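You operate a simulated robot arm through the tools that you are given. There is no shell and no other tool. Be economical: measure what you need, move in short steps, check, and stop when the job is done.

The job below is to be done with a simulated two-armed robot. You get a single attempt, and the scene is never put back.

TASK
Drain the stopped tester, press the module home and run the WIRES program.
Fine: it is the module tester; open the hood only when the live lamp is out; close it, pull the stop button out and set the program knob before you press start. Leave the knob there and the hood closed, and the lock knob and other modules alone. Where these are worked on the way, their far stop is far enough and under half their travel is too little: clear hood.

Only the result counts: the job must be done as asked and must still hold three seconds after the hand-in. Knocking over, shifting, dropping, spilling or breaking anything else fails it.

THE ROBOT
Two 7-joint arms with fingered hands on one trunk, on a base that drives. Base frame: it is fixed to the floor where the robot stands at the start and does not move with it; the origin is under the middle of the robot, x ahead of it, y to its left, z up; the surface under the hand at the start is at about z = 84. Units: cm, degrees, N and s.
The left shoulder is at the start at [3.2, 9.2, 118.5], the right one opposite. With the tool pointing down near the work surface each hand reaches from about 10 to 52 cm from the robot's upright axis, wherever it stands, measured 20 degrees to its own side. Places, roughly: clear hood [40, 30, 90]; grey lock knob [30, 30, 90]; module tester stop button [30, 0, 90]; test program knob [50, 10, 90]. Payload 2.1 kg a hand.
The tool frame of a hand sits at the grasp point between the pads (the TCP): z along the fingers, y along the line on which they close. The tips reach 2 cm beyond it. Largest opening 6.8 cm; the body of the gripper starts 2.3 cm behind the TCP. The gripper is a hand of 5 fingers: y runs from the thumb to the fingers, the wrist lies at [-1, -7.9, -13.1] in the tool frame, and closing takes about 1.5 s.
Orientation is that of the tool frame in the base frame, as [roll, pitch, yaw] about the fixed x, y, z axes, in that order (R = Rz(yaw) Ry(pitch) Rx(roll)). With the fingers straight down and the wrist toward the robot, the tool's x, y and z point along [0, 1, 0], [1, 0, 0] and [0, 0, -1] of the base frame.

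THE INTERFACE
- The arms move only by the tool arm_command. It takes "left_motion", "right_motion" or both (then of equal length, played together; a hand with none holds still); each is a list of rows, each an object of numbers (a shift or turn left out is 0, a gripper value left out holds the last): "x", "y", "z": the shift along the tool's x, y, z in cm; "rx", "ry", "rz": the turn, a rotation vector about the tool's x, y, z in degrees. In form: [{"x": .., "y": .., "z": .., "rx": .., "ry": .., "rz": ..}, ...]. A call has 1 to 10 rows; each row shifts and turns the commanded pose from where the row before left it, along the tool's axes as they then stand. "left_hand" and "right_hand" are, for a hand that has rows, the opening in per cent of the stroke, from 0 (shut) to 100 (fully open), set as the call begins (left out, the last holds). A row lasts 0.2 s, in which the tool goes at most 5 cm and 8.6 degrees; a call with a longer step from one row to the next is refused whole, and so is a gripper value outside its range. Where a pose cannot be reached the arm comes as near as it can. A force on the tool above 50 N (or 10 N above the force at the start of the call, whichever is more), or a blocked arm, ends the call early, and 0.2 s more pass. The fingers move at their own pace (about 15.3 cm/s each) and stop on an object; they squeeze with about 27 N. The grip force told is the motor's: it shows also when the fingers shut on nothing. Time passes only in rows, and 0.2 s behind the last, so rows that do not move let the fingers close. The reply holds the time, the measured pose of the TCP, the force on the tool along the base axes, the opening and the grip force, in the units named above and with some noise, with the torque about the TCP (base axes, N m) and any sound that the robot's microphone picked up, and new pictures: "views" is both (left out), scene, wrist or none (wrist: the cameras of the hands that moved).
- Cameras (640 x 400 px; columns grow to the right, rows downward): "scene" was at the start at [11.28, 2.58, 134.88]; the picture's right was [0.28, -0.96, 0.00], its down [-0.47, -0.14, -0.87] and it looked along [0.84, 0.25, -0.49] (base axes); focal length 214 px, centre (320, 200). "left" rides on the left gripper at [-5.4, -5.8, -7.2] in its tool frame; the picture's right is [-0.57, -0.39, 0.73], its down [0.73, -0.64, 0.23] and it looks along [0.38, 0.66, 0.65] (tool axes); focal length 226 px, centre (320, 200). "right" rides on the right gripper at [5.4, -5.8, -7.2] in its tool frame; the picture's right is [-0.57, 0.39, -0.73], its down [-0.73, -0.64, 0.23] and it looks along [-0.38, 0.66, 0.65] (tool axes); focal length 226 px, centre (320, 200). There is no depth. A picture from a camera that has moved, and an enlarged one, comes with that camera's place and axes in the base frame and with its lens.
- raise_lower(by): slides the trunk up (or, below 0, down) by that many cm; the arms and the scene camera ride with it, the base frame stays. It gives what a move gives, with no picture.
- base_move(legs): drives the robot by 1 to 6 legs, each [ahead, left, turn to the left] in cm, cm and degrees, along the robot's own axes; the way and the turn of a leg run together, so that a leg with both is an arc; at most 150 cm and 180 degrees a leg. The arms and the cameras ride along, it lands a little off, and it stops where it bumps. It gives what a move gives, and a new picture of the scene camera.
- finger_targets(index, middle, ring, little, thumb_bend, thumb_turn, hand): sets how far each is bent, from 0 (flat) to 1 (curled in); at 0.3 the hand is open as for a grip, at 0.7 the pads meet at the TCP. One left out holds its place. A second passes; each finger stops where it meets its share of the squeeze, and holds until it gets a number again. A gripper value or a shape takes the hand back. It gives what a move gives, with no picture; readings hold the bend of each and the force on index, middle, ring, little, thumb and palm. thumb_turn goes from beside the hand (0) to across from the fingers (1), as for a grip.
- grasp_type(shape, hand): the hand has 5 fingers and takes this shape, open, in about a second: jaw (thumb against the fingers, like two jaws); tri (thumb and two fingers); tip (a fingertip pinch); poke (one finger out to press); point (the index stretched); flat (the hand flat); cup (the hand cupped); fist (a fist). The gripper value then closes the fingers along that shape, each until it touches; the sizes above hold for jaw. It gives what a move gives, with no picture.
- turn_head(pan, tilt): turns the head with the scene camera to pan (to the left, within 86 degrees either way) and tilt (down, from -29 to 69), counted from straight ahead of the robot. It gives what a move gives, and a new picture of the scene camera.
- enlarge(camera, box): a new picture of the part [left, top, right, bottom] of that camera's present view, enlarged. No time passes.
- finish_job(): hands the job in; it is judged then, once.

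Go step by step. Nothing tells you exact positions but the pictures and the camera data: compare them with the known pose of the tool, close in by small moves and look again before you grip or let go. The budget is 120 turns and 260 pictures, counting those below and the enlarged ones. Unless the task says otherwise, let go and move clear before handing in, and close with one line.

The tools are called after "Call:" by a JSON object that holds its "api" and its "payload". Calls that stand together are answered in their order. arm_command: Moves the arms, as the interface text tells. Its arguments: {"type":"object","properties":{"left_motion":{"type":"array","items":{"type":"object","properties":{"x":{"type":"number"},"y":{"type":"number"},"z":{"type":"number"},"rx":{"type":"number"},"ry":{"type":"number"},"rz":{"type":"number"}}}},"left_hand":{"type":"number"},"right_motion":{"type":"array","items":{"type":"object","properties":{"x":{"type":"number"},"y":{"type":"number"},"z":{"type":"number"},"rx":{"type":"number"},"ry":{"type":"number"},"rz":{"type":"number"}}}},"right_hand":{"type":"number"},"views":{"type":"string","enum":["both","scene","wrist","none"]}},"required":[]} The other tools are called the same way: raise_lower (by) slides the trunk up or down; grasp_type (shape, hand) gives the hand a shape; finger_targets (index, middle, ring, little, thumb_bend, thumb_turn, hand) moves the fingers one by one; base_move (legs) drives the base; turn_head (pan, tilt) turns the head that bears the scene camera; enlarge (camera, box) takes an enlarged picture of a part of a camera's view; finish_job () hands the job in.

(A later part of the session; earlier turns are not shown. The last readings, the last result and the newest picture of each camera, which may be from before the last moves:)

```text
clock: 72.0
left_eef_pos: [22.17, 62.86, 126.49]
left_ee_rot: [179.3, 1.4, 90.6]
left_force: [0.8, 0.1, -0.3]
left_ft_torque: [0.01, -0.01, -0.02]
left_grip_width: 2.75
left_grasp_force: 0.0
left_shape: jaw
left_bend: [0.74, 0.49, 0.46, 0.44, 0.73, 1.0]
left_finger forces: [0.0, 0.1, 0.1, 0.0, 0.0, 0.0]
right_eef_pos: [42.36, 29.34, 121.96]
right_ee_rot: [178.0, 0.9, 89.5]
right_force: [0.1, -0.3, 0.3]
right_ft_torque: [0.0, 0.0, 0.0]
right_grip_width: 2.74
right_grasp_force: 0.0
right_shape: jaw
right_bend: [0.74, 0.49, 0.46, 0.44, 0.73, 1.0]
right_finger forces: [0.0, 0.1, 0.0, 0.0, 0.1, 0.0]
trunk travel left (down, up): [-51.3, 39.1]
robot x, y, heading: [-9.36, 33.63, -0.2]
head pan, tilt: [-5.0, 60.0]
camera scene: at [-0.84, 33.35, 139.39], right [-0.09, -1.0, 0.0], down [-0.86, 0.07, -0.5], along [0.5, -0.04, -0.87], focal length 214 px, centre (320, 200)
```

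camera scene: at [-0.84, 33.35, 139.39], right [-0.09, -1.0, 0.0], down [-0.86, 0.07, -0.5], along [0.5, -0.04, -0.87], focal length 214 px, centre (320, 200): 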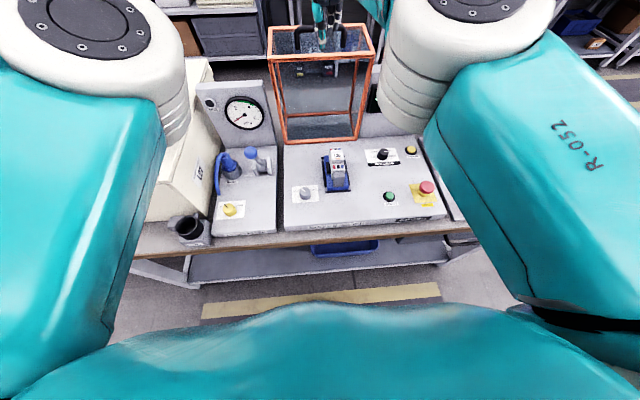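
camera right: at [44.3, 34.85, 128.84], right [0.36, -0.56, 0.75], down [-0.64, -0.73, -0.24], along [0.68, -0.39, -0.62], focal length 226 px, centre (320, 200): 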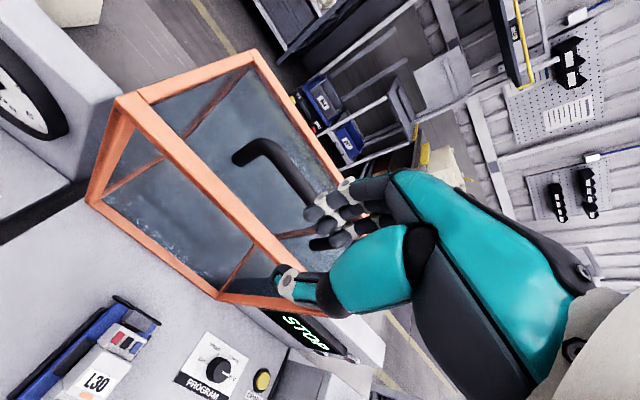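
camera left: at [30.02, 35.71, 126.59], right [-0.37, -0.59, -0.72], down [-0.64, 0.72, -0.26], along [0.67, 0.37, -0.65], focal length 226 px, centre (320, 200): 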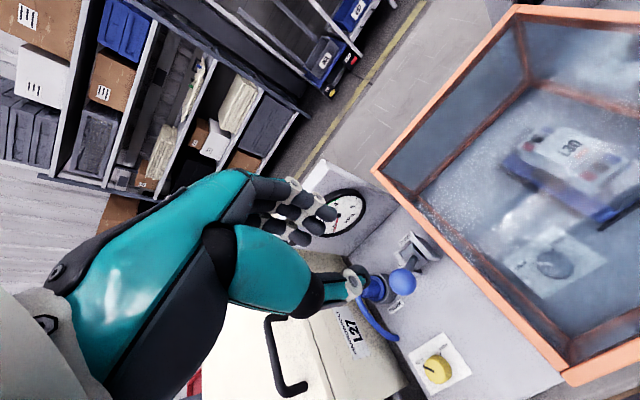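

The module L30 sits in a blue cradle along x. I'll bring the right hand back and lower it for a side look at the module.

Call:
{"api": "grasp_type", "payload": {"hand": "right", "shape": "poke"}}

Call:
{"api": "arm_command", "payload": {"right_motion": [{"y": -4}, {"y": -4}, {"y": -4}, {"z": 4}, {"z": 4}, {"z": 4}, {"z": 4}]}}

Call:
{"api": "enlarge", "payload": {"camera": "right", "box": [60, 80, 320, 280]}}

```text
clock: 72.8
left_eef_pos: [22.16, 62.8, 126.47]
left_ee_rot: [179.3, 1.3, 90.6]
left_force: [-0.6, 0.1, -0.1]
left_ft_torque: [-0.01, 0.0, -0.02]
left_grip_width: 2.75
left_grasp_force: 0.0
left_shape: jaw
left_bend: [0.74, 0.49, 0.46, 0.44, 0.73, 1.0]
left_finger forces: [0.1, 0.1, 0.1, 0.0, 0.0, 0.0]
right_eef_pos: [42.35, 29.33, 121.86]
right_ee_rot: [178.1, 1.0, 89.6]
right_force: [0.7, 0.2, -0.2]
right_ft_torque: [0.01, -0.02, -0.02]
right_grip_width: 0.0
right_grasp_force: 0.1
right_shape: poke
right_bend: [0.7, 0.7, 0.99, 0.99, 1.0, 1.0]
right_finger forces: [0.0, 0.0, 0.0, 0.1, 0.0, 0.0]
trunk travel left (down, up): [-51.3, 39.1]
robot x, y, heading: [-9.19, 33.75, 0.4]
head pan, tilt: [-5.0, 60.0]
```

```text
clock: 74.5
left_eef_pos: [22.15, 62.81, 126.48]
left_ee_rot: [179.2, 1.4, 90.5]
left_force: [-0.1, 0.3, -0.5]
left_ft_torque: [0.01, -0.01, 0.02]
left_grip_width: 2.74
left_grasp_force: 0.1
left_shape: jaw
left_bend: [0.74, 0.49, 0.46, 0.44, 0.73, 1.0]
left_finger forces: [0.1, 0.0, 0.0, 0.0, 0.0, 0.0]
right_eef_pos: [30.8, 29.29, 105.39]
right_ee_rot: [178.0, 0.8, 89.6]
right_force: [-0.5, 0.3, 0.0]
right_ft_torque: [-0.02, -0.01, -0.02]
right_grip_width: 0.0
right_grasp_force: 0.0
right_shape: poke
right_bend: [0.7, 0.7, 0.99, 0.99, 1.0, 1.0]
right_finger forces: [0.0, 0.0, 0.0, 0.1, 0.1, 0.0]
trunk travel left (down, up): [-51.3, 39.1]
robot x, y, heading: [-9.13, 33.81, -0.2]
head pan, tilt: [-5.0, 60.0]
camera scene: at [-0.72, 33.35, 139.38], right [-0.09, -1.0, 0.0], down [-0.86, 0.07, -0.5], along [0.5, -0.04, -0.87], focal length 214 px, centre (320, 200)
camera right: at [24.7, 34.79, 112.38], right [0.36, -0.56, 0.75], down [-0.64, -0.73, -0.24], along [0.68, -0.39, -0.62], focal length 226 px, centre (320, 200)
```

scene: 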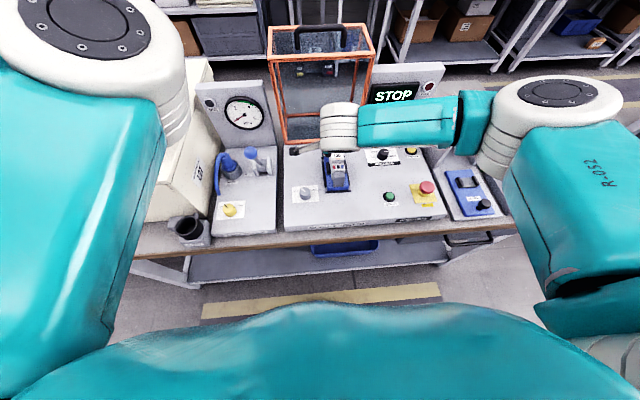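
right: 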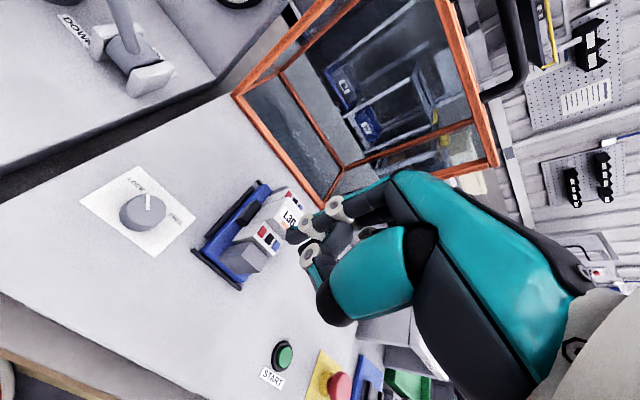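

```text
2.00 times, centred on (190, 180) of right
camera zoom: at [24.7, 34.79, 112.38], right [0.36, -0.56, 0.75], down [-0.64, -0.73, -0.24], along [0.68, -0.39, -0.62], focal length 452 px, centre (580, 240)
```

zoom: 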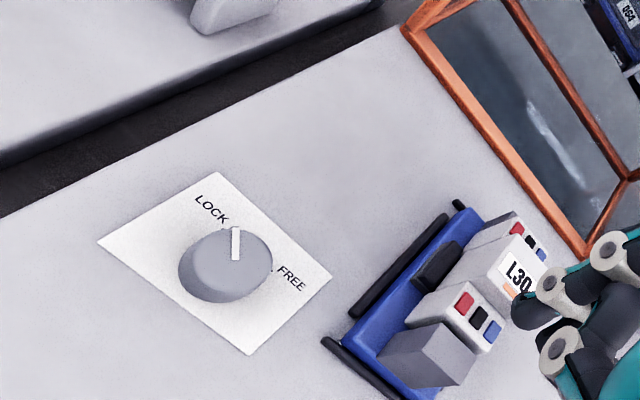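

Call:
{"api": "arm_command", "payload": {"right_motion": [{"x": 3.5}, {"x": 3.5}, {"z": 3}, {"z": 3}], "views": "none"}}

Call:
{"api": "enlarge", "payload": {"camera": "right", "box": [200, 80, 400, 240]}}

```text
clock: 75.5
left_eef_pos: [22.29, 62.88, 126.44]
left_ee_rot: [179.3, 1.5, 90.5]
left_force: [0.4, 0.0, 0.0]
left_ft_torque: [-0.02, 0.03, -0.01]
left_grip_width: 2.73
left_grasp_force: 0.1
left_shape: jaw
left_bend: [0.74, 0.49, 0.46, 0.44, 0.73, 1.0]
left_finger forces: [0.0, 0.0, 0.1, 0.0, 0.0, 0.0]
right_eef_pos: [31.29, 36.16, 99.47]
right_ee_rot: [178.1, 1.0, 89.6]
right_force: [0.2, 0.2, -0.6]
right_ft_torque: [0.01, 0.0, 0.0]
right_grip_width: 0.01
right_grasp_force: 0.1
right_shape: poke
right_bend: [0.7, 0.7, 0.99, 0.99, 1.0, 1.0]
right_finger forces: [0.0, 0.0, 0.0, 0.0, 0.1, 0.0]
trunk travel left (down, up): [-51.3, 39.1]
robot x, y, heading: [-9.18, 33.73, -0.0]
head pan, tilt: [-5.0, 60.0]
```

```text
2.50 times, centred on (300, 160) of right
camera zoom: at [25.17, 41.82, 106.43], right [0.36, -0.56, 0.75], down [-0.64, -0.73, -0.24], along [0.68, -0.39, -0.62], focal length 565 px, centre (370, 300)
```

zoom: 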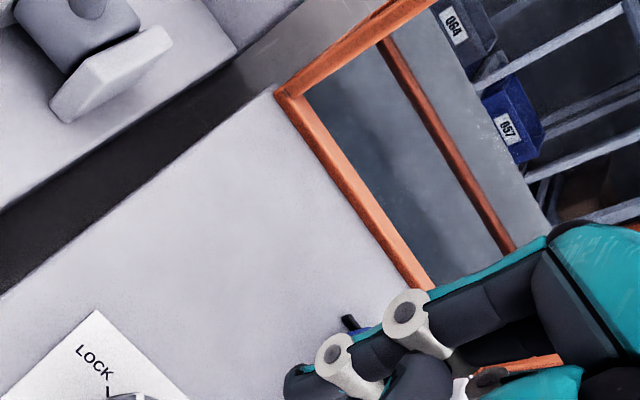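

Call:
{"api": "enlarge", "payload": {"camera": "scene", "box": [312, 140, 360, 200]}}

Call:
{"api": "enlarge", "payload": {"camera": "left", "box": [320, 0, 640, 400]}}

```text
6.67 times, centred on (336, 170) of scene
camera zoom: at [-0.73, 33.35, 139.38], right [-0.09, -1.0, 0.0], down [-0.86, 0.07, -0.5], along [0.5, -0.04, -0.87], focal length 1430 px, centre (213, 400)
```

zoom: 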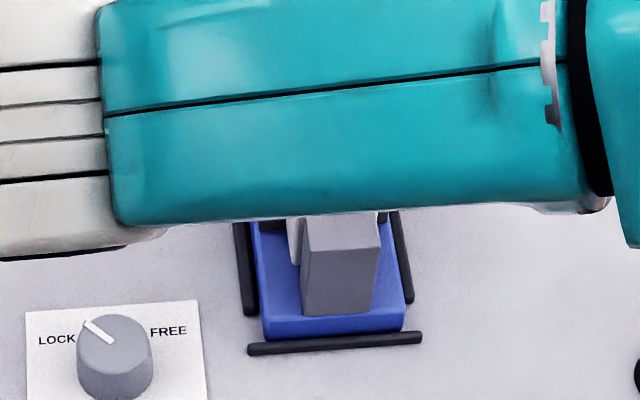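

```text
1.00 times, centred on (480, 200) of left (not enlarged: the box is as wide or as high as the picture)
camera zoom: at [16.23, 57.47, 133.69], right [-0.37, -0.59, -0.72], down [-0.64, 0.72, -0.26], along [0.67, 0.37, -0.65], focal length 226 px, centre (160, 200)
```

zoom: 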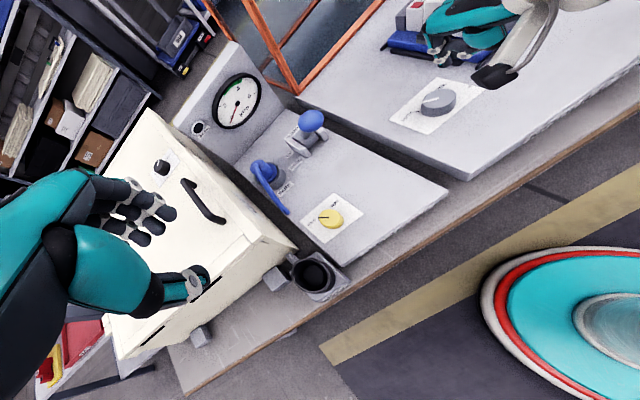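

Call:
{"api": "arm_command", "payload": {"right_motion": [{"z": -4}, {"z": -4}, {"z": -4}, {"x": -3.5}, {"x": -2}], "views": "wrist"}}

Call:
{"api": "enlarge", "payload": {"camera": "right", "box": [190, 150, 320, 280]}}

Call:
{"api": "enlarge", "payload": {"camera": "left", "box": [500, 0, 640, 110]}}

```text
clock: 76.7
left_eef_pos: [22.18, 62.74, 126.49]
left_ee_rot: [179.3, 1.4, 90.7]
left_force: [-0.2, 0.0, -0.4]
left_ft_torque: [0.01, 0.02, 0.02]
left_grip_width: 2.73
left_grasp_force: 0.0
left_shape: jaw
left_bend: [0.74, 0.49, 0.46, 0.44, 0.73, 1.0]
left_finger forces: [0.0, 0.0, 0.1, 0.0, 0.1, 0.1]
right_eef_pos: [30.74, 31.02, 111.35]
right_ee_rot: [177.9, 1.0, 89.5]
right_force: [-0.4, -0.1, 0.9]
right_ft_torque: [0.03, 0.02, -0.01]
right_grip_width: 0.0
right_grasp_force: 0.0
right_shape: poke
right_bend: [0.7, 0.7, 0.99, 0.99, 1.0, 1.0]
right_finger forces: [0.0, 0.0, 0.1, 0.1, 0.1, 0.0]
trunk travel left (down, up): [-51.3, 39.1]
robot x, y, heading: [-9.25, 33.8, -0.1]
head pan, tilt: [-5.0, 60.0]
camera right: at [24.7, 36.57, 118.28], right [0.36, -0.56, 0.75], down [-0.64, -0.73, -0.24], along [0.68, -0.39, -0.62], focal length 226 px, centre (320, 200)
```

right: 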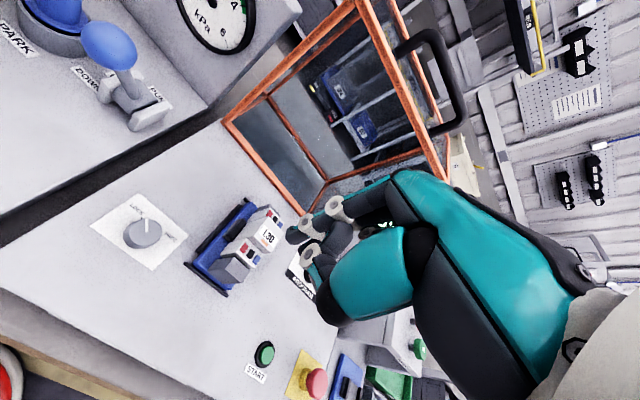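

```text
3.08 times, centred on (255, 215) of right
camera zoom: at [24.7, 36.57, 118.28], right [0.36, -0.56, 0.75], down [-0.64, -0.73, -0.24], along [0.68, -0.39, -0.62], focal length 696 px, centre (520, 154)
```

zoom: 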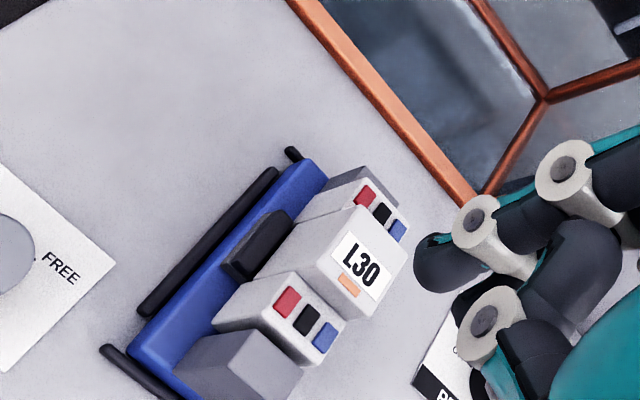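

```text
3.64 times, centred on (570, 55) of left
camera zoom: at [16.22, 57.44, 133.69], right [-0.37, -0.59, -0.72], down [-0.64, 0.72, -0.26], along [0.67, 0.37, -0.65], focal length 822 px, centre (-589, 727)
```

zoom: 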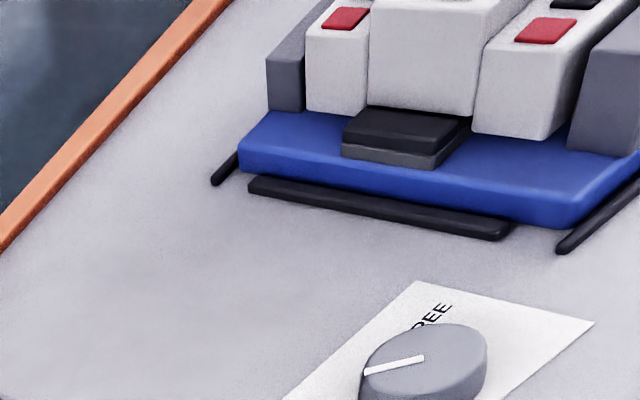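

Label centre at about (40.9, 24.6, 91.6); the module sits between two end blocks, so I'll press it down on the label. Drive ahead a bit and go over it.

Call:
{"api": "base_move", "payload": {"legs": [[6, 0, 0]]}}

Call:
{"api": "arm_command", "payload": {"right_motion": [{"x": -3.3, "y": 2}, {"x": -3.3, "y": 2}, {"z": 4}, {"z": 4}, {"z": 3}]}}

```text
clock: 77.6
left_eef_pos: [28.45, 62.91, 126.34]
left_ee_rot: [179.4, 1.3, 90.5]
left_force: [-0.1, -0.4, -0.4]
left_ft_torque: [0.0, 0.0, 0.03]
left_grip_width: 2.74
left_grasp_force: 0.2
left_shape: jaw
left_bend: [0.74, 0.49, 0.46, 0.44, 0.73, 1.0]
left_finger forces: [0.1, 0.0, 0.0, 0.0, 0.0, 0.0]
right_eef_pos: [36.82, 30.92, 111.35]
right_ee_rot: [178.1, 0.9, 89.4]
right_force: [-0.1, 0.3, -1.3]
right_ft_torque: [0.0, 0.0, 0.0]
right_grip_width: 0.0
right_grasp_force: 0.1
right_shape: poke
right_bend: [0.7, 0.7, 0.99, 0.99, 1.0, 1.0]
right_finger forces: [0.1, 0.0, 0.0, 0.0, 0.1, 0.0]
trunk travel left (down, up): [-51.3, 39.1]
robot x, y, heading: [-2.95, 33.85, -0.0]
head pan, tilt: [-5.0, 60.0]
camera scene: at [5.37, 33.34, 139.37], right [-0.09, -1.0, 0.0], down [-0.86, 0.08, -0.5], along [0.5, -0.04, -0.87], focal length 214 px, centre (320, 200)
```

scene: 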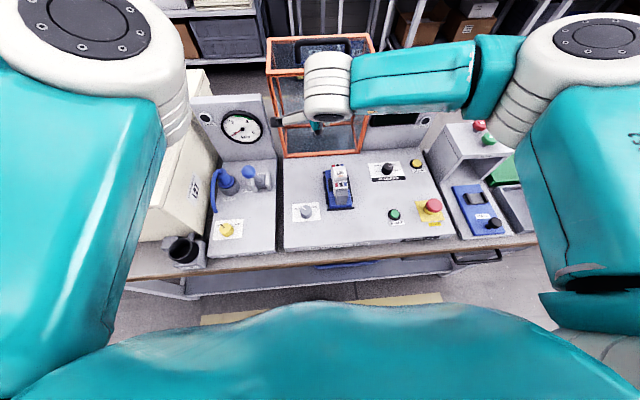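

```text
clock: 78.8
left_eef_pos: [28.34, 62.88, 126.31]
left_ee_rot: [179.3, 1.4, 90.5]
left_force: [-0.1, -0.6, 0.3]
left_ft_torque: [-0.01, 0.0, 0.04]
left_grip_width: 2.72
left_grasp_force: 0.1
left_shape: jaw
left_bend: [0.74, 0.49, 0.46, 0.44, 0.73, 1.0]
left_finger forces: [0.0, 0.1, 0.1, 0.1, 0.1, 0.1]
right_eef_pos: [41.11, 24.23, 100.81]
right_ee_rot: [178.0, 0.8, 89.4]
right_force: [-0.1, 0.3, 0.5]
right_ft_torque: [0.01, -0.04, 0.05]
right_grip_width: 0.01
right_grasp_force: 0.1
right_shape: poke
right_bend: [0.7, 0.7, 0.99, 0.99, 1.0, 1.0]
right_finger forces: [0.0, 0.0, 0.1, 0.0, 0.0, 0.0]
trunk travel left (down, up): [-51.3, 39.1]
robot x, y, heading: [-3.2, 33.81, 0.1]
head pan, tilt: [-5.0, 60.0]
camera scene: at [5.27, 33.34, 139.38], right [-0.09, -1.0, 0.0], down [-0.86, 0.08, -0.5], along [0.5, -0.04, -0.87], focal length 214 px, centre (320, 200)
camera right: at [35.15, 29.87, 107.67], right [0.36, -0.56, 0.75], down [-0.64, -0.73, -0.24], along [0.68, -0.39, -0.62], focal length 226 px, centre (320, 200)
```

scene: 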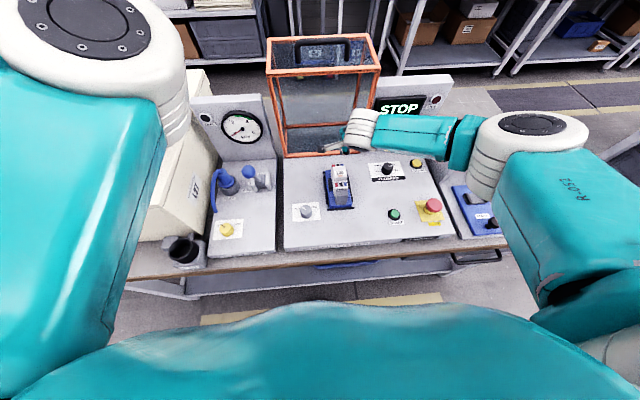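
right: 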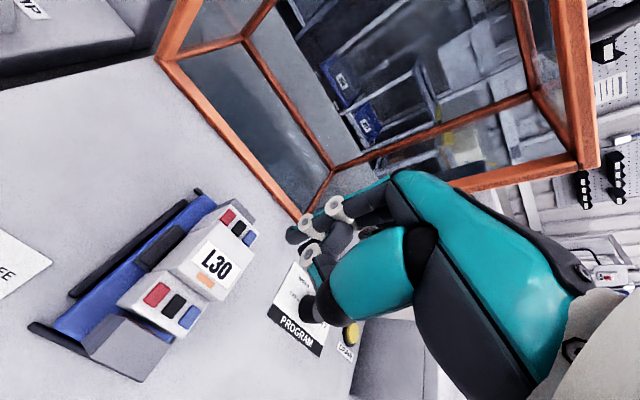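

Call:
{"api": "enlarge", "payload": {"camera": "right", "box": [20, 180, 300, 390]}}

```text
1.90 times, centred on (160, 285) of right
camera zoom: at [35.15, 29.87, 107.67], right [0.36, -0.56, 0.75], down [-0.64, -0.73, -0.24], along [0.68, -0.39, -0.62], focal length 431 px, centre (625, 38)
```

zoom: 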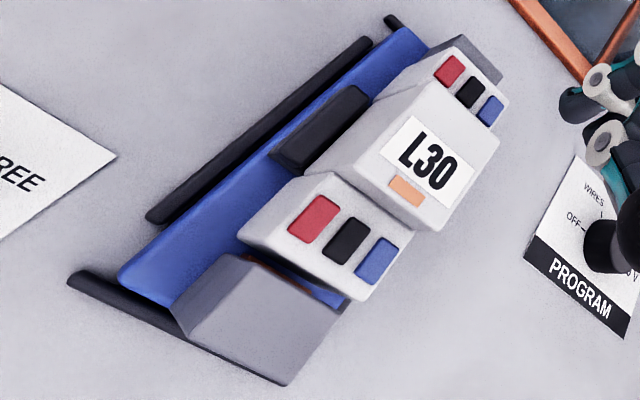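

Contacts sit in the end blocks, so pressing down it is. Descend onto the label.

Call:
{"api": "arm_command", "payload": {"right_motion": [{"y": -0.4, "x": 0.1, "z": 2}, {"z": 2}, {"z": 1.5}, {"z": 0.5}, {"z": 0.5}, {"z": 0.4}]}}

```text
clock: 80.3
left_eef_pos: [28.08, 62.95, 126.5]
left_ee_rot: [179.2, 1.5, 90.4]
left_force: [-0.6, -0.9, 0.3]
left_ft_torque: [-0.01, -0.01, 0.0]
left_grip_width: 2.72
left_grasp_force: 0.1
left_shape: jaw
left_bend: [0.74, 0.49, 0.46, 0.44, 0.73, 1.0]
left_finger forces: [0.0, 0.0, 0.1, 0.1, 0.0, 0.0]
right_eef_pos: [41.1, 24.21, 94.22]
right_ee_rot: [177.3, 0.7, 89.4]
right_force: [-2.8, -0.3, 26.2]
right_ft_torque: [0.0, 0.02, 0.0]
right_grip_width: 0.0
right_grasp_force: 0.2
right_shape: poke
right_bend: [0.7, 0.7, 0.99, 0.99, 1.0, 1.0]
right_finger forces: [18.5, 7.3, 0.1, 0.0, 0.0, 0.1]
trunk travel left (down, up): [-51.3, 39.1]
robot x, y, heading: [-3.24, 33.91, 0.2]
head pan, tilt: [-5.0, 60.0]
stopped in row 6 (right hand): the force on the tool passed its limit at 54 N (the readings are from after the stop); the commanded pose is now the measured one
camera scene: at [5.07, 33.37, 139.4], right [-0.09, -1.0, 0.0], down [-0.86, 0.08, -0.5], along [0.5, -0.04, -0.87], focal length 214 px, centre (320, 200)
camera right: at [35.0, 29.87, 101.15], right [0.35, -0.56, 0.75], down [-0.64, -0.73, -0.25], along [0.69, -0.39, -0.61], focal length 226 px, centre (320, 200)
```

scene: 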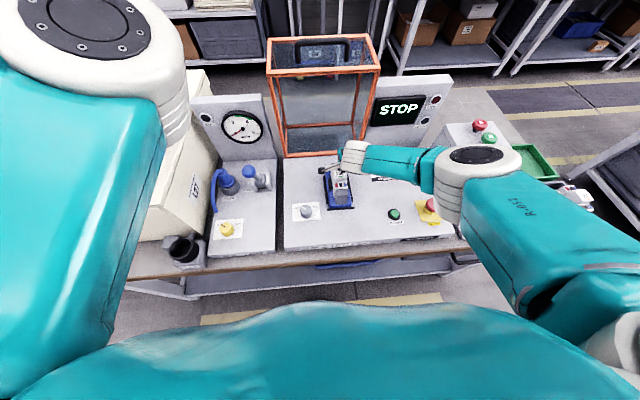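
right: 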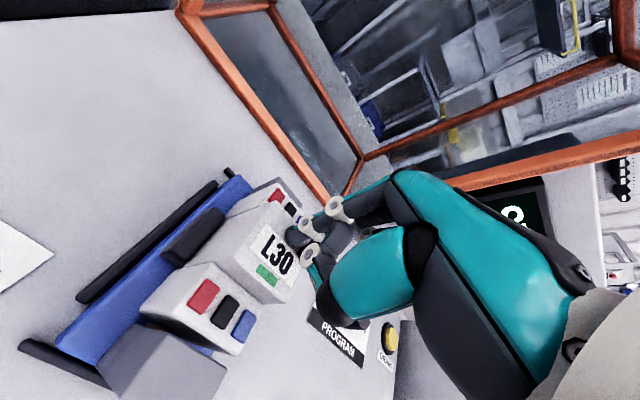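

The flag on the module turned from orange to green: it is home. Lift off and check.

Call:
{"api": "arm_command", "payload": {"right_motion": [{"z": -3}, {"z": -4}, {"z": -4}, {"z": -4}], "views": "none"}}

Call:
{"api": "enlarge", "payload": {"camera": "right", "box": [100, 180, 340, 360]}}

```text
clock: 81.3
left_eef_pos: [28.27, 62.73, 126.51]
left_ee_rot: [179.3, 1.4, 90.5]
left_force: [0.1, 0.0, 0.2]
left_ft_torque: [0.0, -0.02, 0.0]
left_grip_width: 2.73
left_grasp_force: 0.1
left_shape: jaw
left_bend: [0.74, 0.49, 0.46, 0.44, 0.73, 1.0]
left_finger forces: [0.1, 0.0, 0.0, 0.0, 0.0, 0.1]
right_eef_pos: [40.48, 24.53, 108.92]
right_ee_rot: [177.6, 0.9, 89.5]
right_force: [0.5, -0.3, 0.0]
right_ft_torque: [0.0, -0.01, 0.0]
right_grip_width: 0.0
right_grasp_force: 0.1
right_shape: poke
right_bend: [0.7, 0.7, 0.99, 0.99, 1.0, 1.0]
right_finger forces: [0.0, 0.0, 0.1, 0.1, 0.1, 0.0]
trunk travel left (down, up): [-51.3, 39.1]
robot x, y, heading: [-3.18, 33.83, -0.2]
head pan, tilt: [-5.0, 60.0]
```

```text
2.22 times, centred on (220, 270) of right
camera zoom: at [34.42, 30.11, 115.75], right [0.35, -0.56, 0.75], down [-0.64, -0.73, -0.25], along [0.69, -0.39, -0.61], focal length 502 px, centre (542, 44)
```

zoom: 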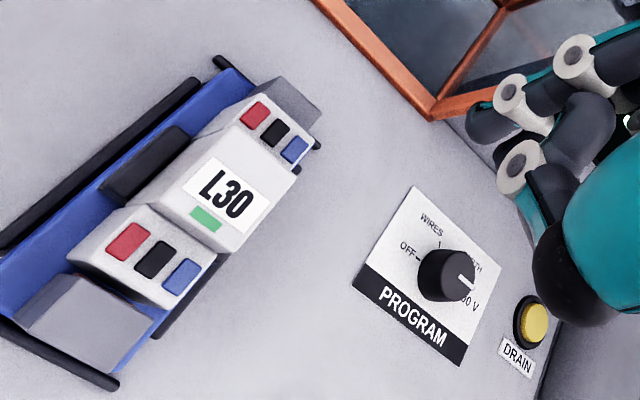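

Green flag stays. Next: re-grip the hood handle from above (same pose as at release) to close it.

Call:
{"api": "grasp_type", "payload": {"hand": "right", "shape": "jaw"}}

Call:
{"api": "base_move", "payload": {"legs": [[2, 0, 0]]}}

Call:
{"api": "arm_command", "payload": {"right_motion": [{"z": -4, "x": 1.4}, {"z": -4, "x": 1.4}, {"z": -4, "x": 1.4, "rx": 1.5}], "right_hand": 45}}

Call:
{"api": "turn_head", "payload": {"pan": -10, "tilt": 35}}

```text
clock: 82.2
left_eef_pos: [28.23, 62.71, 126.54]
left_ee_rot: [179.3, 1.4, 90.5]
left_force: [-0.4, 0.3, 0.1]
left_ft_torque: [0.04, 0.01, -0.03]
left_grip_width: 2.73
left_grasp_force: 0.1
left_shape: jaw
left_bend: [0.74, 0.49, 0.46, 0.44, 0.73, 1.0]
left_finger forces: [0.1, 0.1, 0.1, 0.0, 0.0, 0.0]
right_eef_pos: [40.59, 24.57, 108.73]
right_ee_rot: [177.5, 0.8, 89.4]
right_force: [-0.4, -0.7, 0.4]
right_ft_torque: [0.01, -0.01, 0.01]
right_grip_width: 6.75
right_grasp_force: 0.0
right_shape: jaw
right_bend: [0.3, 0.3, 0.3, 0.3, 0.3, 0.98]
right_finger forces: [0.0, 0.0, 0.1, 0.0, 0.0, 0.0]
trunk travel left (down, up): [-51.3, 39.1]
robot x, y, heading: [-3.03, 33.7, -0.1]
head pan, tilt: [-5.0, 60.0]
```

```text
clock: 83.0
left_eef_pos: [30.43, 62.74, 126.5]
left_ee_rot: [179.4, 1.4, 90.5]
left_force: [1.0, -0.3, -0.8]
left_ft_torque: [-0.01, -0.01, 0.03]
left_grip_width: 2.74
left_grasp_force: 0.0
left_shape: jaw
left_bend: [0.74, 0.49, 0.46, 0.44, 0.73, 1.0]
left_finger forces: [0.0, 0.0, 0.1, 0.1, 0.0, 0.0]
right_eef_pos: [42.77, 24.47, 108.76]
right_ee_rot: [177.6, 0.9, 89.5]
right_force: [0.3, -0.3, 0.3]
right_ft_torque: [-0.05, -0.03, -0.05]
right_grip_width: 6.79
right_grasp_force: 0.1
right_shape: jaw
right_bend: [0.3, 0.3, 0.3, 0.3, 0.3, 0.98]
right_finger forces: [0.0, 0.0, 0.1, 0.0, 0.0, 0.0]
trunk travel left (down, up): [-51.3, 39.1]
robot x, y, heading: [-1.05, 34.06, -0.3]
head pan, tilt: [-5.0, 60.0]
camera scene: at [7.43, 33.34, 139.37], right [-0.09, -1.0, 0.0], down [-0.86, 0.08, -0.5], along [0.5, -0.04, -0.87], focal length 214 px, centre (320, 200)
```

scene: 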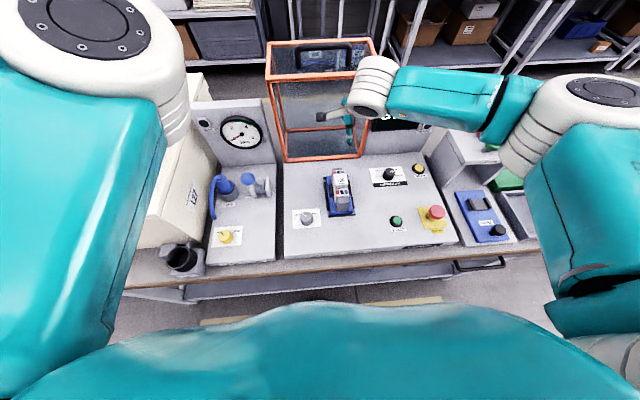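

```text
clock: 83.8
left_eef_pos: [30.22, 62.94, 126.56]
left_ee_rot: [179.3, 1.6, 90.6]
left_force: [0.0, 0.3, -0.3]
left_ft_torque: [-0.02, -0.01, 0.01]
left_grip_width: 2.71
left_grasp_force: 0.1
left_shape: jaw
left_bend: [0.74, 0.49, 0.46, 0.44, 0.73, 1.0]
left_finger forces: [0.1, 0.0, 0.0, 0.1, 0.1, 0.1]
right_eef_pos: [42.31, 28.96, 121.15]
right_ee_rot: [179.0, 0.8, 89.5]
right_force: [-0.5, -0.4, 1.3]
right_ft_torque: [-0.01, -0.01, -0.01]
right_grip_width: 3.08
right_grasp_force: 0.0
right_shape: jaw
right_bend: [0.74, 0.47, 0.44, 0.42, 0.72, 1.0]
right_finger forces: [0.1, 0.1, 0.0, 0.0, 0.0, 0.1]
trunk travel left (down, up): [-51.3, 39.1]
robot x, y, heading: [-1.35, 33.81, 0.1]
head pan, tilt: [-5.0, 60.0]
camera scene: at [7.32, 33.37, 139.38], right [-0.09, -1.0, 0.0], down [-0.86, 0.08, -0.5], along [0.5, -0.04, -0.87], focal length 214 px, centre (320, 200)
camera right: at [36.43, 34.62, 128.16], right [0.37, -0.56, 0.74], down [-0.64, -0.73, -0.23], along [0.67, -0.39, -0.63], focal length 226 px, centre (320, 200)
```

scene: 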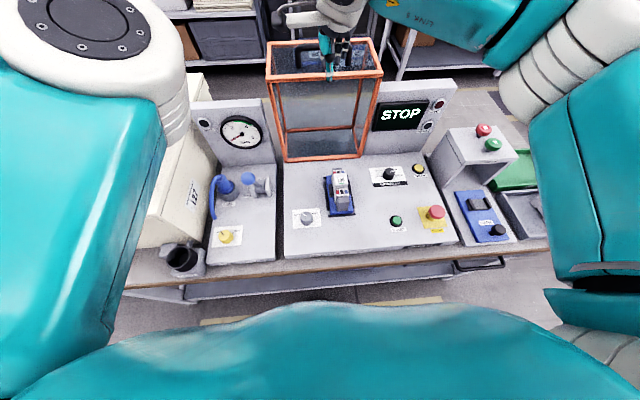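
right: 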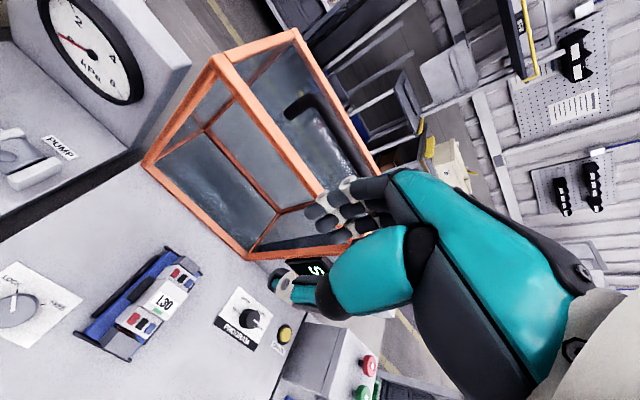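

```text
clock: 84.7
left_eef_pos: [30.29, 62.86, 126.49]
left_ee_rot: [179.3, 1.3, 90.4]
left_force: [0.1, -0.2, 0.5]
left_ft_torque: [-0.03, -0.01, -0.03]
left_grip_width: 2.75
left_grasp_force: 0.1
left_shape: jaw
left_bend: [0.74, 0.49, 0.46, 0.44, 0.73, 1.0]
left_finger forces: [0.1, 0.0, 0.0, 0.0, 0.1, 0.0]
right_eef_pos: [42.49, 28.93, 121.07]
right_ee_rot: [178.9, 0.9, 89.4]
right_force: [-0.1, 0.4, 0.2]
right_ft_torque: [0.0, 0.0, 0.01]
right_grip_width: 3.06
right_grasp_force: 0.0
right_shape: jaw
right_bend: [0.74, 0.47, 0.44, 0.42, 0.72, 1.0]
right_finger forces: [0.1, 0.0, 0.0, 0.0, 0.1, 0.0]
trunk travel left (down, up): [-51.3, 39.1]
robot x, y, heading: [-1.04, 33.93, 0.0]
head pan, tilt: [-10.0, 35.0]
camera scene: at [9.36, 32.39, 142.8], right [-0.17, -0.98, 0.0], down [-0.57, 0.1, -0.82], along [0.81, -0.14, -0.57], focal length 214 px, centre (320, 200)
```

scene: 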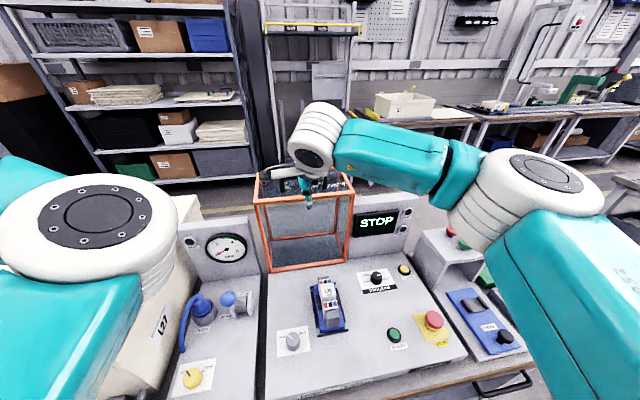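

The hood has swung to its stop, slightly past upright; handle bar ≈ (56–57, 28, 114). Drive ahead 6 and reach over with a slight tilt.

Call:
{"api": "base_move", "payload": {"legs": [[6, 0, 0]]}}

Call:
{"api": "arm_command", "payload": {"right_motion": [{"y": 2, "rx": -5}, {"y": 2, "rx": -5}, {"y": 2}]}}

Call:
{"api": "enlarge", "payload": {"camera": "right", "box": [140, 60, 440, 300]}}

```text
clock: 85.6
left_eef_pos: [36.33, 62.82, 126.47]
left_ee_rot: [179.4, 1.4, 90.4]
left_force: [-0.3, 0.6, 0.8]
left_ft_torque: [-0.01, 0.02, -0.01]
left_grip_width: 2.73
left_grasp_force: 0.2
left_shape: jaw
left_bend: [0.74, 0.49, 0.46, 0.44, 0.73, 1.0]
left_finger forces: [0.1, 0.0, 0.0, 0.0, 0.0, 0.0]
right_eef_pos: [48.52, 29.05, 121.07]
right_ee_rot: [179.1, 0.9, 89.3]
right_force: [0.3, 0.0, -0.1]
right_ft_torque: [0.0, 0.0, 0.02]
right_grip_width: 3.09
right_grasp_force: 0.1
right_shape: jaw
right_bend: [0.74, 0.47, 0.44, 0.42, 0.72, 1.0]
right_finger forces: [0.0, 0.0, 0.1, 0.1, 0.0, 0.0]
trunk travel left (down, up): [-51.3, 39.1]
robot x, y, heading: [5.04, 33.46, -0.2]
head pan, tilt: [-10.0, 35.0]
camera scene: at [15.41, 32.36, 142.8], right [-0.18, -0.98, 0.0], down [-0.57, 0.1, -0.82], along [0.81, -0.14, -0.57], focal length 214 px, centre (320, 200)
```

scene: 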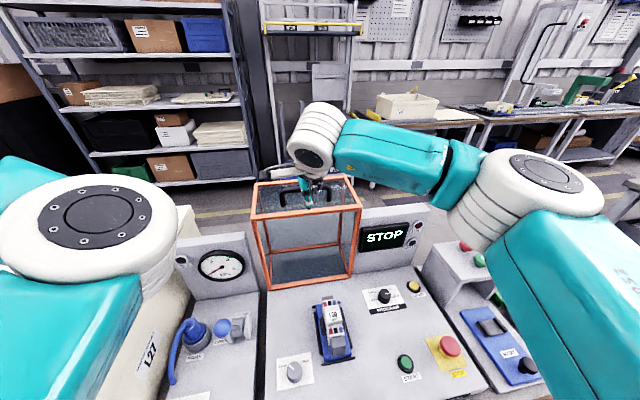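

```text
clock: 86.4
left_eef_pos: [36.34, 62.68, 126.46]
left_ee_rot: [179.3, 1.5, 90.4]
left_force: [0.4, 0.0, 0.0]
left_ft_torque: [0.0, -0.02, -0.01]
left_grip_width: 2.73
left_grasp_force: 0.1
left_shape: jaw
left_bend: [0.74, 0.49, 0.46, 0.44, 0.73, 1.0]
left_finger forces: [0.0, 0.0, 0.0, 0.0, 0.0, 0.1]
right_eef_pos: [54.36, 28.85, 121.8]
right_ee_rot: [169.0, 0.8, 89.4]
right_force: [0.0, 0.3, 0.1]
right_ft_torque: [-0.01, 0.03, 0.02]
right_grip_width: 3.09
right_grasp_force: 0.0
right_shape: jaw
right_bend: [0.74, 0.47, 0.44, 0.42, 0.72, 1.0]
right_finger forces: [0.0, 0.0, 0.0, 0.0, 0.1, 0.0]
trunk travel left (down, up): [-51.3, 39.1]
robot x, y, heading: [4.48, 33.46, -0.1]
head pan, tilt: [-10.0, 35.0]
camera scene: at [15.32, 32.38, 142.81], right [-0.18, -0.98, 0.0], down [-0.56, 0.1, -0.82], along [0.81, -0.14, -0.57], focal length 214 px, centre (320, 200)
camera right: at [47.39, 34.46, 127.7], right [0.23, -0.56, 0.8], down [-0.59, -0.73, -0.34], along [0.77, -0.39, -0.5], focal length 226 px, centre (320, 200)
```

scene: 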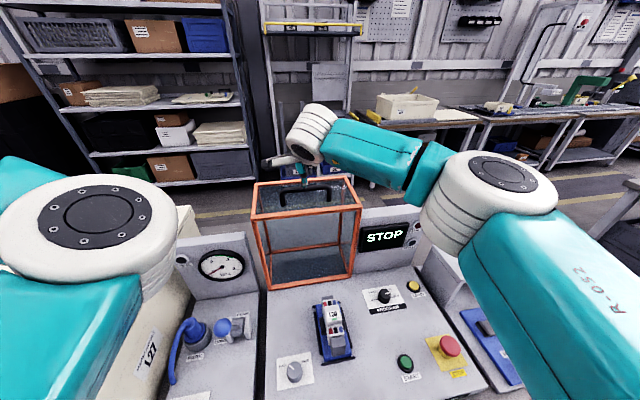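
right: 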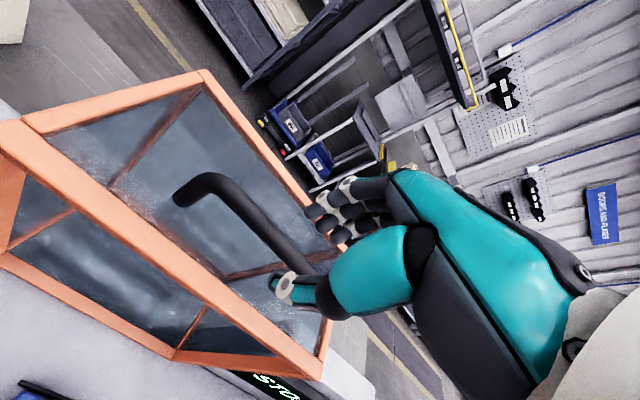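

```text
1.67 times, centred on (290, 180) of right
camera zoom: at [47.39, 34.46, 127.7], right [0.23, -0.56, 0.8], down [-0.59, -0.73, -0.34], along [0.77, -0.39, -0.5], focal length 377 px, centre (370, 233)
```

zoom: 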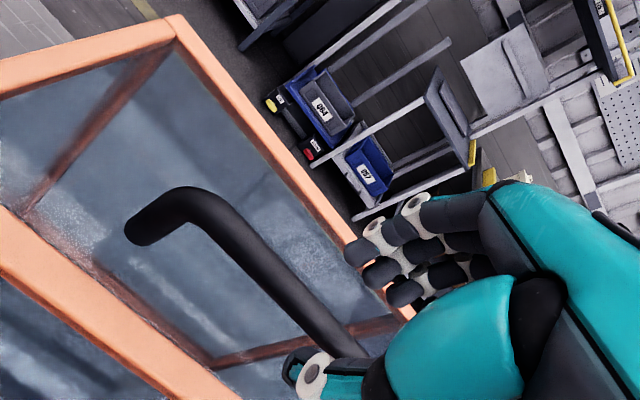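

The hood is at ~100°, bar around (60, 28.5, 113). I'll tilt the hand further so the fingers reach forward over the bar.

Call:
{"api": "arm_command", "payload": {"right_motion": [{"rx": -7.5}, {"rx": -7.5}, {"rx": -7.5}, {"rx": -6}], "right_hand": 55}}

Call:
{"api": "enlarge", "payload": {"camera": "scene", "box": [230, 90, 390, 210]}}

```text
clock: 87.4
left_eef_pos: [36.41, 62.73, 126.4]
left_ee_rot: [179.4, 1.5, 90.4]
left_force: [0.6, 0.5, 0.2]
left_ft_torque: [0.01, -0.01, -0.02]
left_grip_width: 2.74
left_grasp_force: 0.1
left_shape: jaw
left_bend: [0.74, 0.49, 0.46, 0.44, 0.73, 1.0]
left_finger forces: [0.0, 0.0, 0.0, 0.1, 0.1, 0.1]
right_eef_pos: [54.32, 28.9, 121.77]
right_ee_rot: [140.4, 0.8, 89.4]
right_force: [0.6, 0.4, 0.2]
right_ft_torque: [0.02, -0.06, -0.02]
right_grip_width: 3.69
right_grasp_force: 0.0
right_shape: jaw
right_bend: [0.74, 0.43, 0.39, 0.41, 0.68, 1.0]
right_finger forces: [0.0, 0.1, 0.0, 0.1, 0.0, 0.1]
trunk travel left (down, up): [-51.3, 39.1]
robot x, y, heading: [4.73, 33.74, -0.5]
head pan, tilt: [-10.0, 35.0]
camera scene: at [15.31, 32.36, 142.81], right [-0.18, -0.98, 0.0], down [-0.56, 0.1, -0.82], along [0.81, -0.14, -0.57], focal length 214 px, centre (320, 200)
camera right: at [45.29, 34.38, 123.5], right [-0.17, -0.55, 0.81], down [-0.36, -0.74, -0.58], along [0.92, -0.39, -0.07], focal length 226 px, centre (320, 200)
```

scene: 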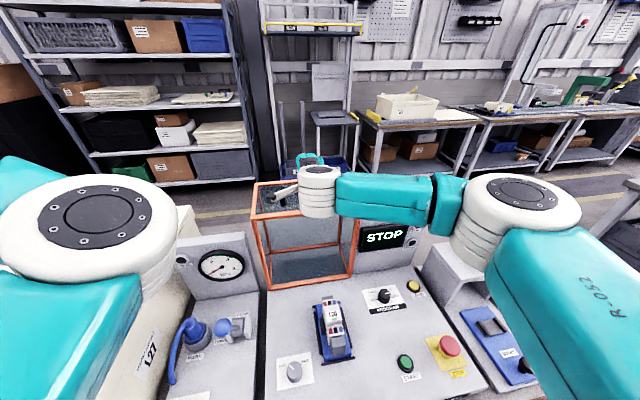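
right: 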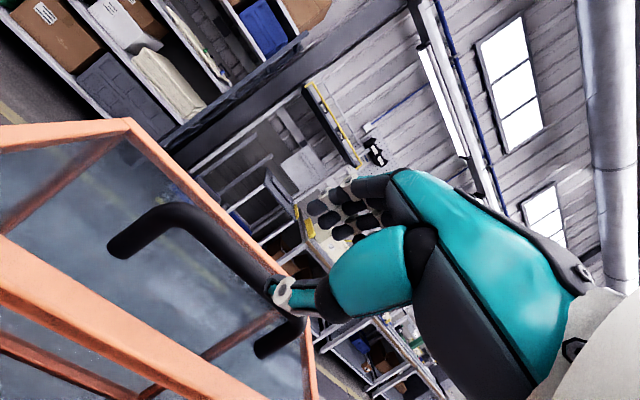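

```text
3.33 times, centred on (310, 150) of scene
camera zoom: at [15.31, 32.36, 142.81], right [-0.18, -0.98, 0.0], down [-0.56, 0.1, -0.82], along [0.81, -0.14, -0.57], focal length 715 px, centre (353, 367)
```

zoom: 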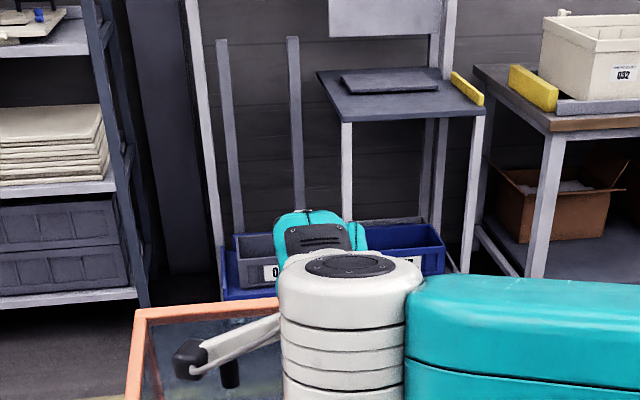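

Bar triangulated at about (59.2, 28.5, 114). Align and advance halfway.

Call:
{"api": "arm_command", "payload": {"right_motion": [{"y": -1.2}, {"z": 2.5}, {"z": 2.5}], "views": "none"}}

Call:
{"api": "enlarge", "payload": {"camera": "right", "box": [140, 120, 440, 360]}}

```text
clock: 88.2
left_eef_pos: [36.48, 62.76, 126.38]
left_ee_rot: [179.3, 1.5, 90.4]
left_force: [0.3, -0.1, -0.2]
left_ft_torque: [-0.03, 0.01, -0.02]
left_grip_width: 2.72
left_grasp_force: 0.1
left_shape: jaw
left_bend: [0.74, 0.49, 0.46, 0.44, 0.73, 1.0]
left_finger forces: [0.0, 0.0, 0.1, 0.0, 0.1, 0.0]
right_eef_pos: [56.35, 28.81, 116.95]
right_ee_rot: [140.5, 0.7, 89.4]
right_force: [-1.0, -0.2, -0.2]
right_ft_torque: [0.0, 0.01, 0.02]
right_grip_width: 3.73
right_grasp_force: 0.0
right_shape: jaw
right_bend: [0.74, 0.43, 0.39, 0.41, 0.68, 1.0]
right_finger forces: [0.1, 0.0, 0.0, 0.1, 0.0, 0.0]
trunk travel left (down, up): [-51.3, 39.1]
robot x, y, heading: [4.74, 34.07, -0.2]
head pan, tilt: [-10.0, 35.0]
```

```text
1.67 times, centred on (290, 240) of right
camera zoom: at [47.43, 34.44, 118.79], right [-0.17, -0.55, 0.81], down [-0.36, -0.74, -0.58], along [0.92, -0.39, -0.07], focal length 377 px, centre (370, 133)
```

zoom: 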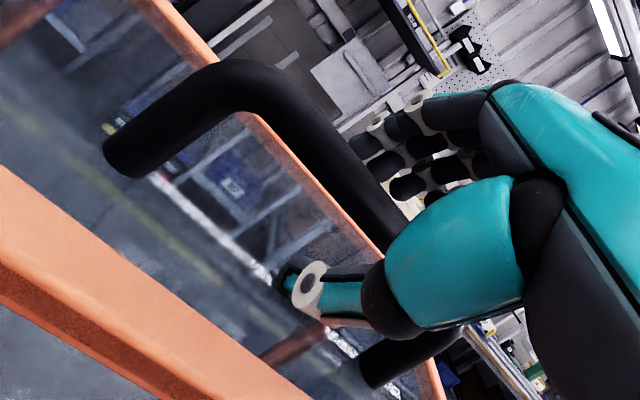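

Bar lies between thumb and fingers. Advance 3.6 cm and close.

Call:
{"api": "arm_command", "payload": {"right_motion": [{"z": 1.2}, {"z": 1.2}, {"z": 1.2}], "views": "none"}}

Call:
{"api": "enlarge", "payload": {"camera": "right", "box": [140, 120, 440, 360]}}

```text
clock: 89.0
left_eef_pos: [36.08, 62.74, 126.64]
left_ee_rot: [179.3, 1.6, 90.4]
left_force: [0.1, 0.5, 0.1]
left_ft_torque: [0.0, 0.01, -0.01]
left_grip_width: 2.73
left_grasp_force: 0.0
left_shape: jaw
left_bend: [0.74, 0.49, 0.46, 0.44, 0.73, 1.0]
left_finger forces: [0.0, 0.1, 0.0, 0.0, 0.0, 0.1]
right_eef_pos: [58.55, 28.74, 114.49]
right_ee_rot: [140.1, 0.8, 89.2]
right_force: [-4.7, -1.7, 16.0]
right_ft_torque: [0.07, 0.1, 0.0]
right_grip_width: 3.06
right_grasp_force: 0.0
right_shape: jaw
right_bend: [0.74, 0.43, 0.39, 0.41, 0.85, 1.0]
right_finger forces: [0.0, 0.0, 0.0, 0.1, 16.6, 0.1]
trunk travel left (down, up): [-51.3, 39.1]
robot x, y, heading: [4.58, 33.77, -0.1]
head pan, tilt: [-10.0, 35.0]
```

```text
1.67 times, centred on (290, 240) of right
camera zoom: at [49.54, 34.29, 116.23], right [-0.17, -0.55, 0.81], down [-0.35, -0.74, -0.58], along [0.92, -0.39, -0.07], focal length 377 px, centre (370, 133)
```

zoom: 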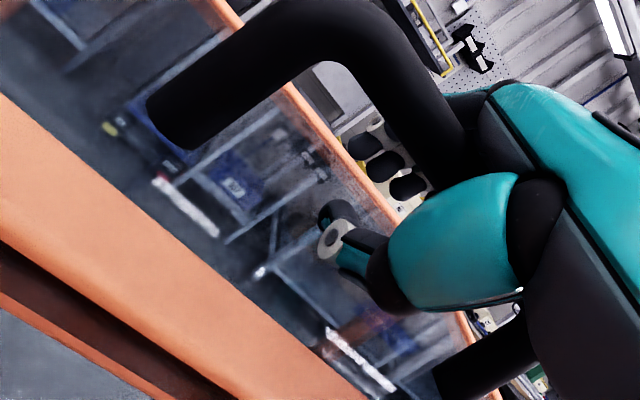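

Slightly too deep; back 1.2 cm and close.

Call:
{"api": "arm_command", "payload": {"right_motion": [{"z": -1.2}, {}, {}, {}, {}, {}, {}, {}], "right_hand": 0, "views": "wrist"}}

```text
clock: 90.8
left_eef_pos: [36.43, 62.75, 126.4]
left_ee_rot: [179.3, 1.4, 90.4]
left_force: [-0.1, -0.4, 0.8]
left_ft_torque: [-0.02, 0.04, 0.0]
left_grip_width: 2.74
left_grasp_force: 0.1
left_shape: jaw
left_bend: [0.74, 0.49, 0.46, 0.44, 0.73, 1.0]
left_finger forces: [0.1, 0.1, 0.1, 0.0, 0.0, 0.0]
right_eef_pos: [57.99, 28.75, 115.12]
right_ee_rot: [140.5, 0.8, 89.2]
right_force: [1.2, 0.7, -0.1]
right_ft_torque: [-0.01, 0.01, -0.03]
right_grip_width: 0.0
right_grasp_force: 27.1
right_shape: jaw
right_bend: [0.7, 0.7, 0.7, 0.7, 0.88, 1.0]
right_finger forces: [1.1, 0.0, 0.0, 0.1, 0.1, 0.0]
trunk travel left (down, up): [-51.3, 39.1]
robot x, y, heading: [4.79, 33.93, 0.0]
head pan, tilt: [-10.0, 35.0]
camera right: at [48.99, 34.3, 116.95], right [-0.17, -0.55, 0.82], down [-0.36, -0.74, -0.57], along [0.92, -0.39, -0.07], focal length 226 px, centre (320, 200)
```

right: 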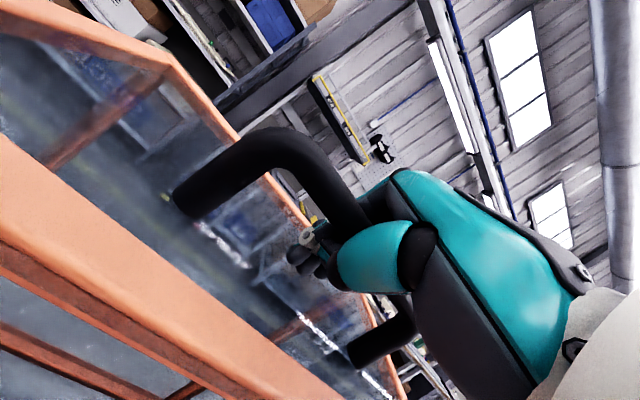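

The bar is caged by the closed fingers. Pull the hood back along its arc.

Call:
{"api": "arm_command", "payload": {"right_motion": [{"y": -1.29, "z": -1.62}, {"y": -1.4, "z": -1.53}, {"y": -1.5, "z": -1.42}, {"y": -1.6, "z": -1.32}, {"y": -1.68, "z": -1.2}]}}

```text
clock: 91.9
left_eef_pos: [36.67, 62.75, 126.31]
left_ee_rot: [179.5, 1.4, 90.3]
left_force: [0.6, 0.5, -0.2]
left_ft_torque: [-0.01, -0.01, -0.02]
left_grip_width: 2.74
left_grasp_force: 0.0
left_shape: jaw
left_bend: [0.74, 0.49, 0.46, 0.44, 0.73, 1.0]
left_finger forces: [0.1, 0.0, 0.0, 0.0, 0.1, 0.1]
right_eef_pos: [49.82, 28.71, 115.46]
right_ee_rot: [141.6, 1.0, 89.4]
right_force: [6.6, -0.6, -36.6]
right_ft_torque: [0.04, -0.53, 0.0]
right_grip_width: 0.01
right_grasp_force: 27.6
right_shape: jaw
right_bend: [0.7, 0.7, 0.7, 0.7, 0.88, 1.0]
right_finger forces: [2.4, 0.0, 0.0, 0.1, 40.4, 0.0]
trunk travel left (down, up): [-51.3, 39.1]
robot x, y, heading: [4.44, 34.14, -0.3]
head pan, tilt: [-10.0, 35.0]
stopped in row 5 (right hand): the force on the tool passed its limit at 51 N (the readings are from after the stop); the commanded pose is now the measured one
camera scene: at [15.66, 32.33, 142.77], right [-0.18, -0.98, 0.0], down [-0.57, 0.1, -0.82], along [0.8, -0.14, -0.58], focal length 214 px, centre (320, 200)
camera right: at [40.78, 34.25, 117.32], right [-0.15, -0.55, 0.82], down [-0.37, -0.74, -0.56], along [0.92, -0.39, -0.09], focal length 226 px, centre (320, 200)
```

scene: 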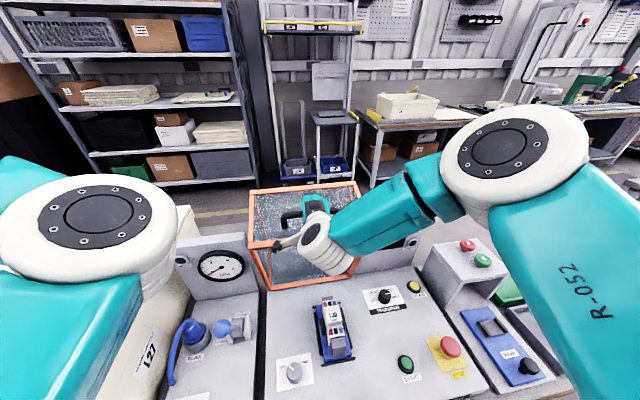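
right: 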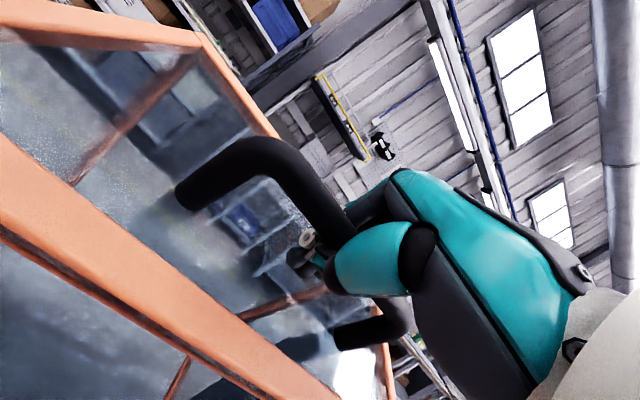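

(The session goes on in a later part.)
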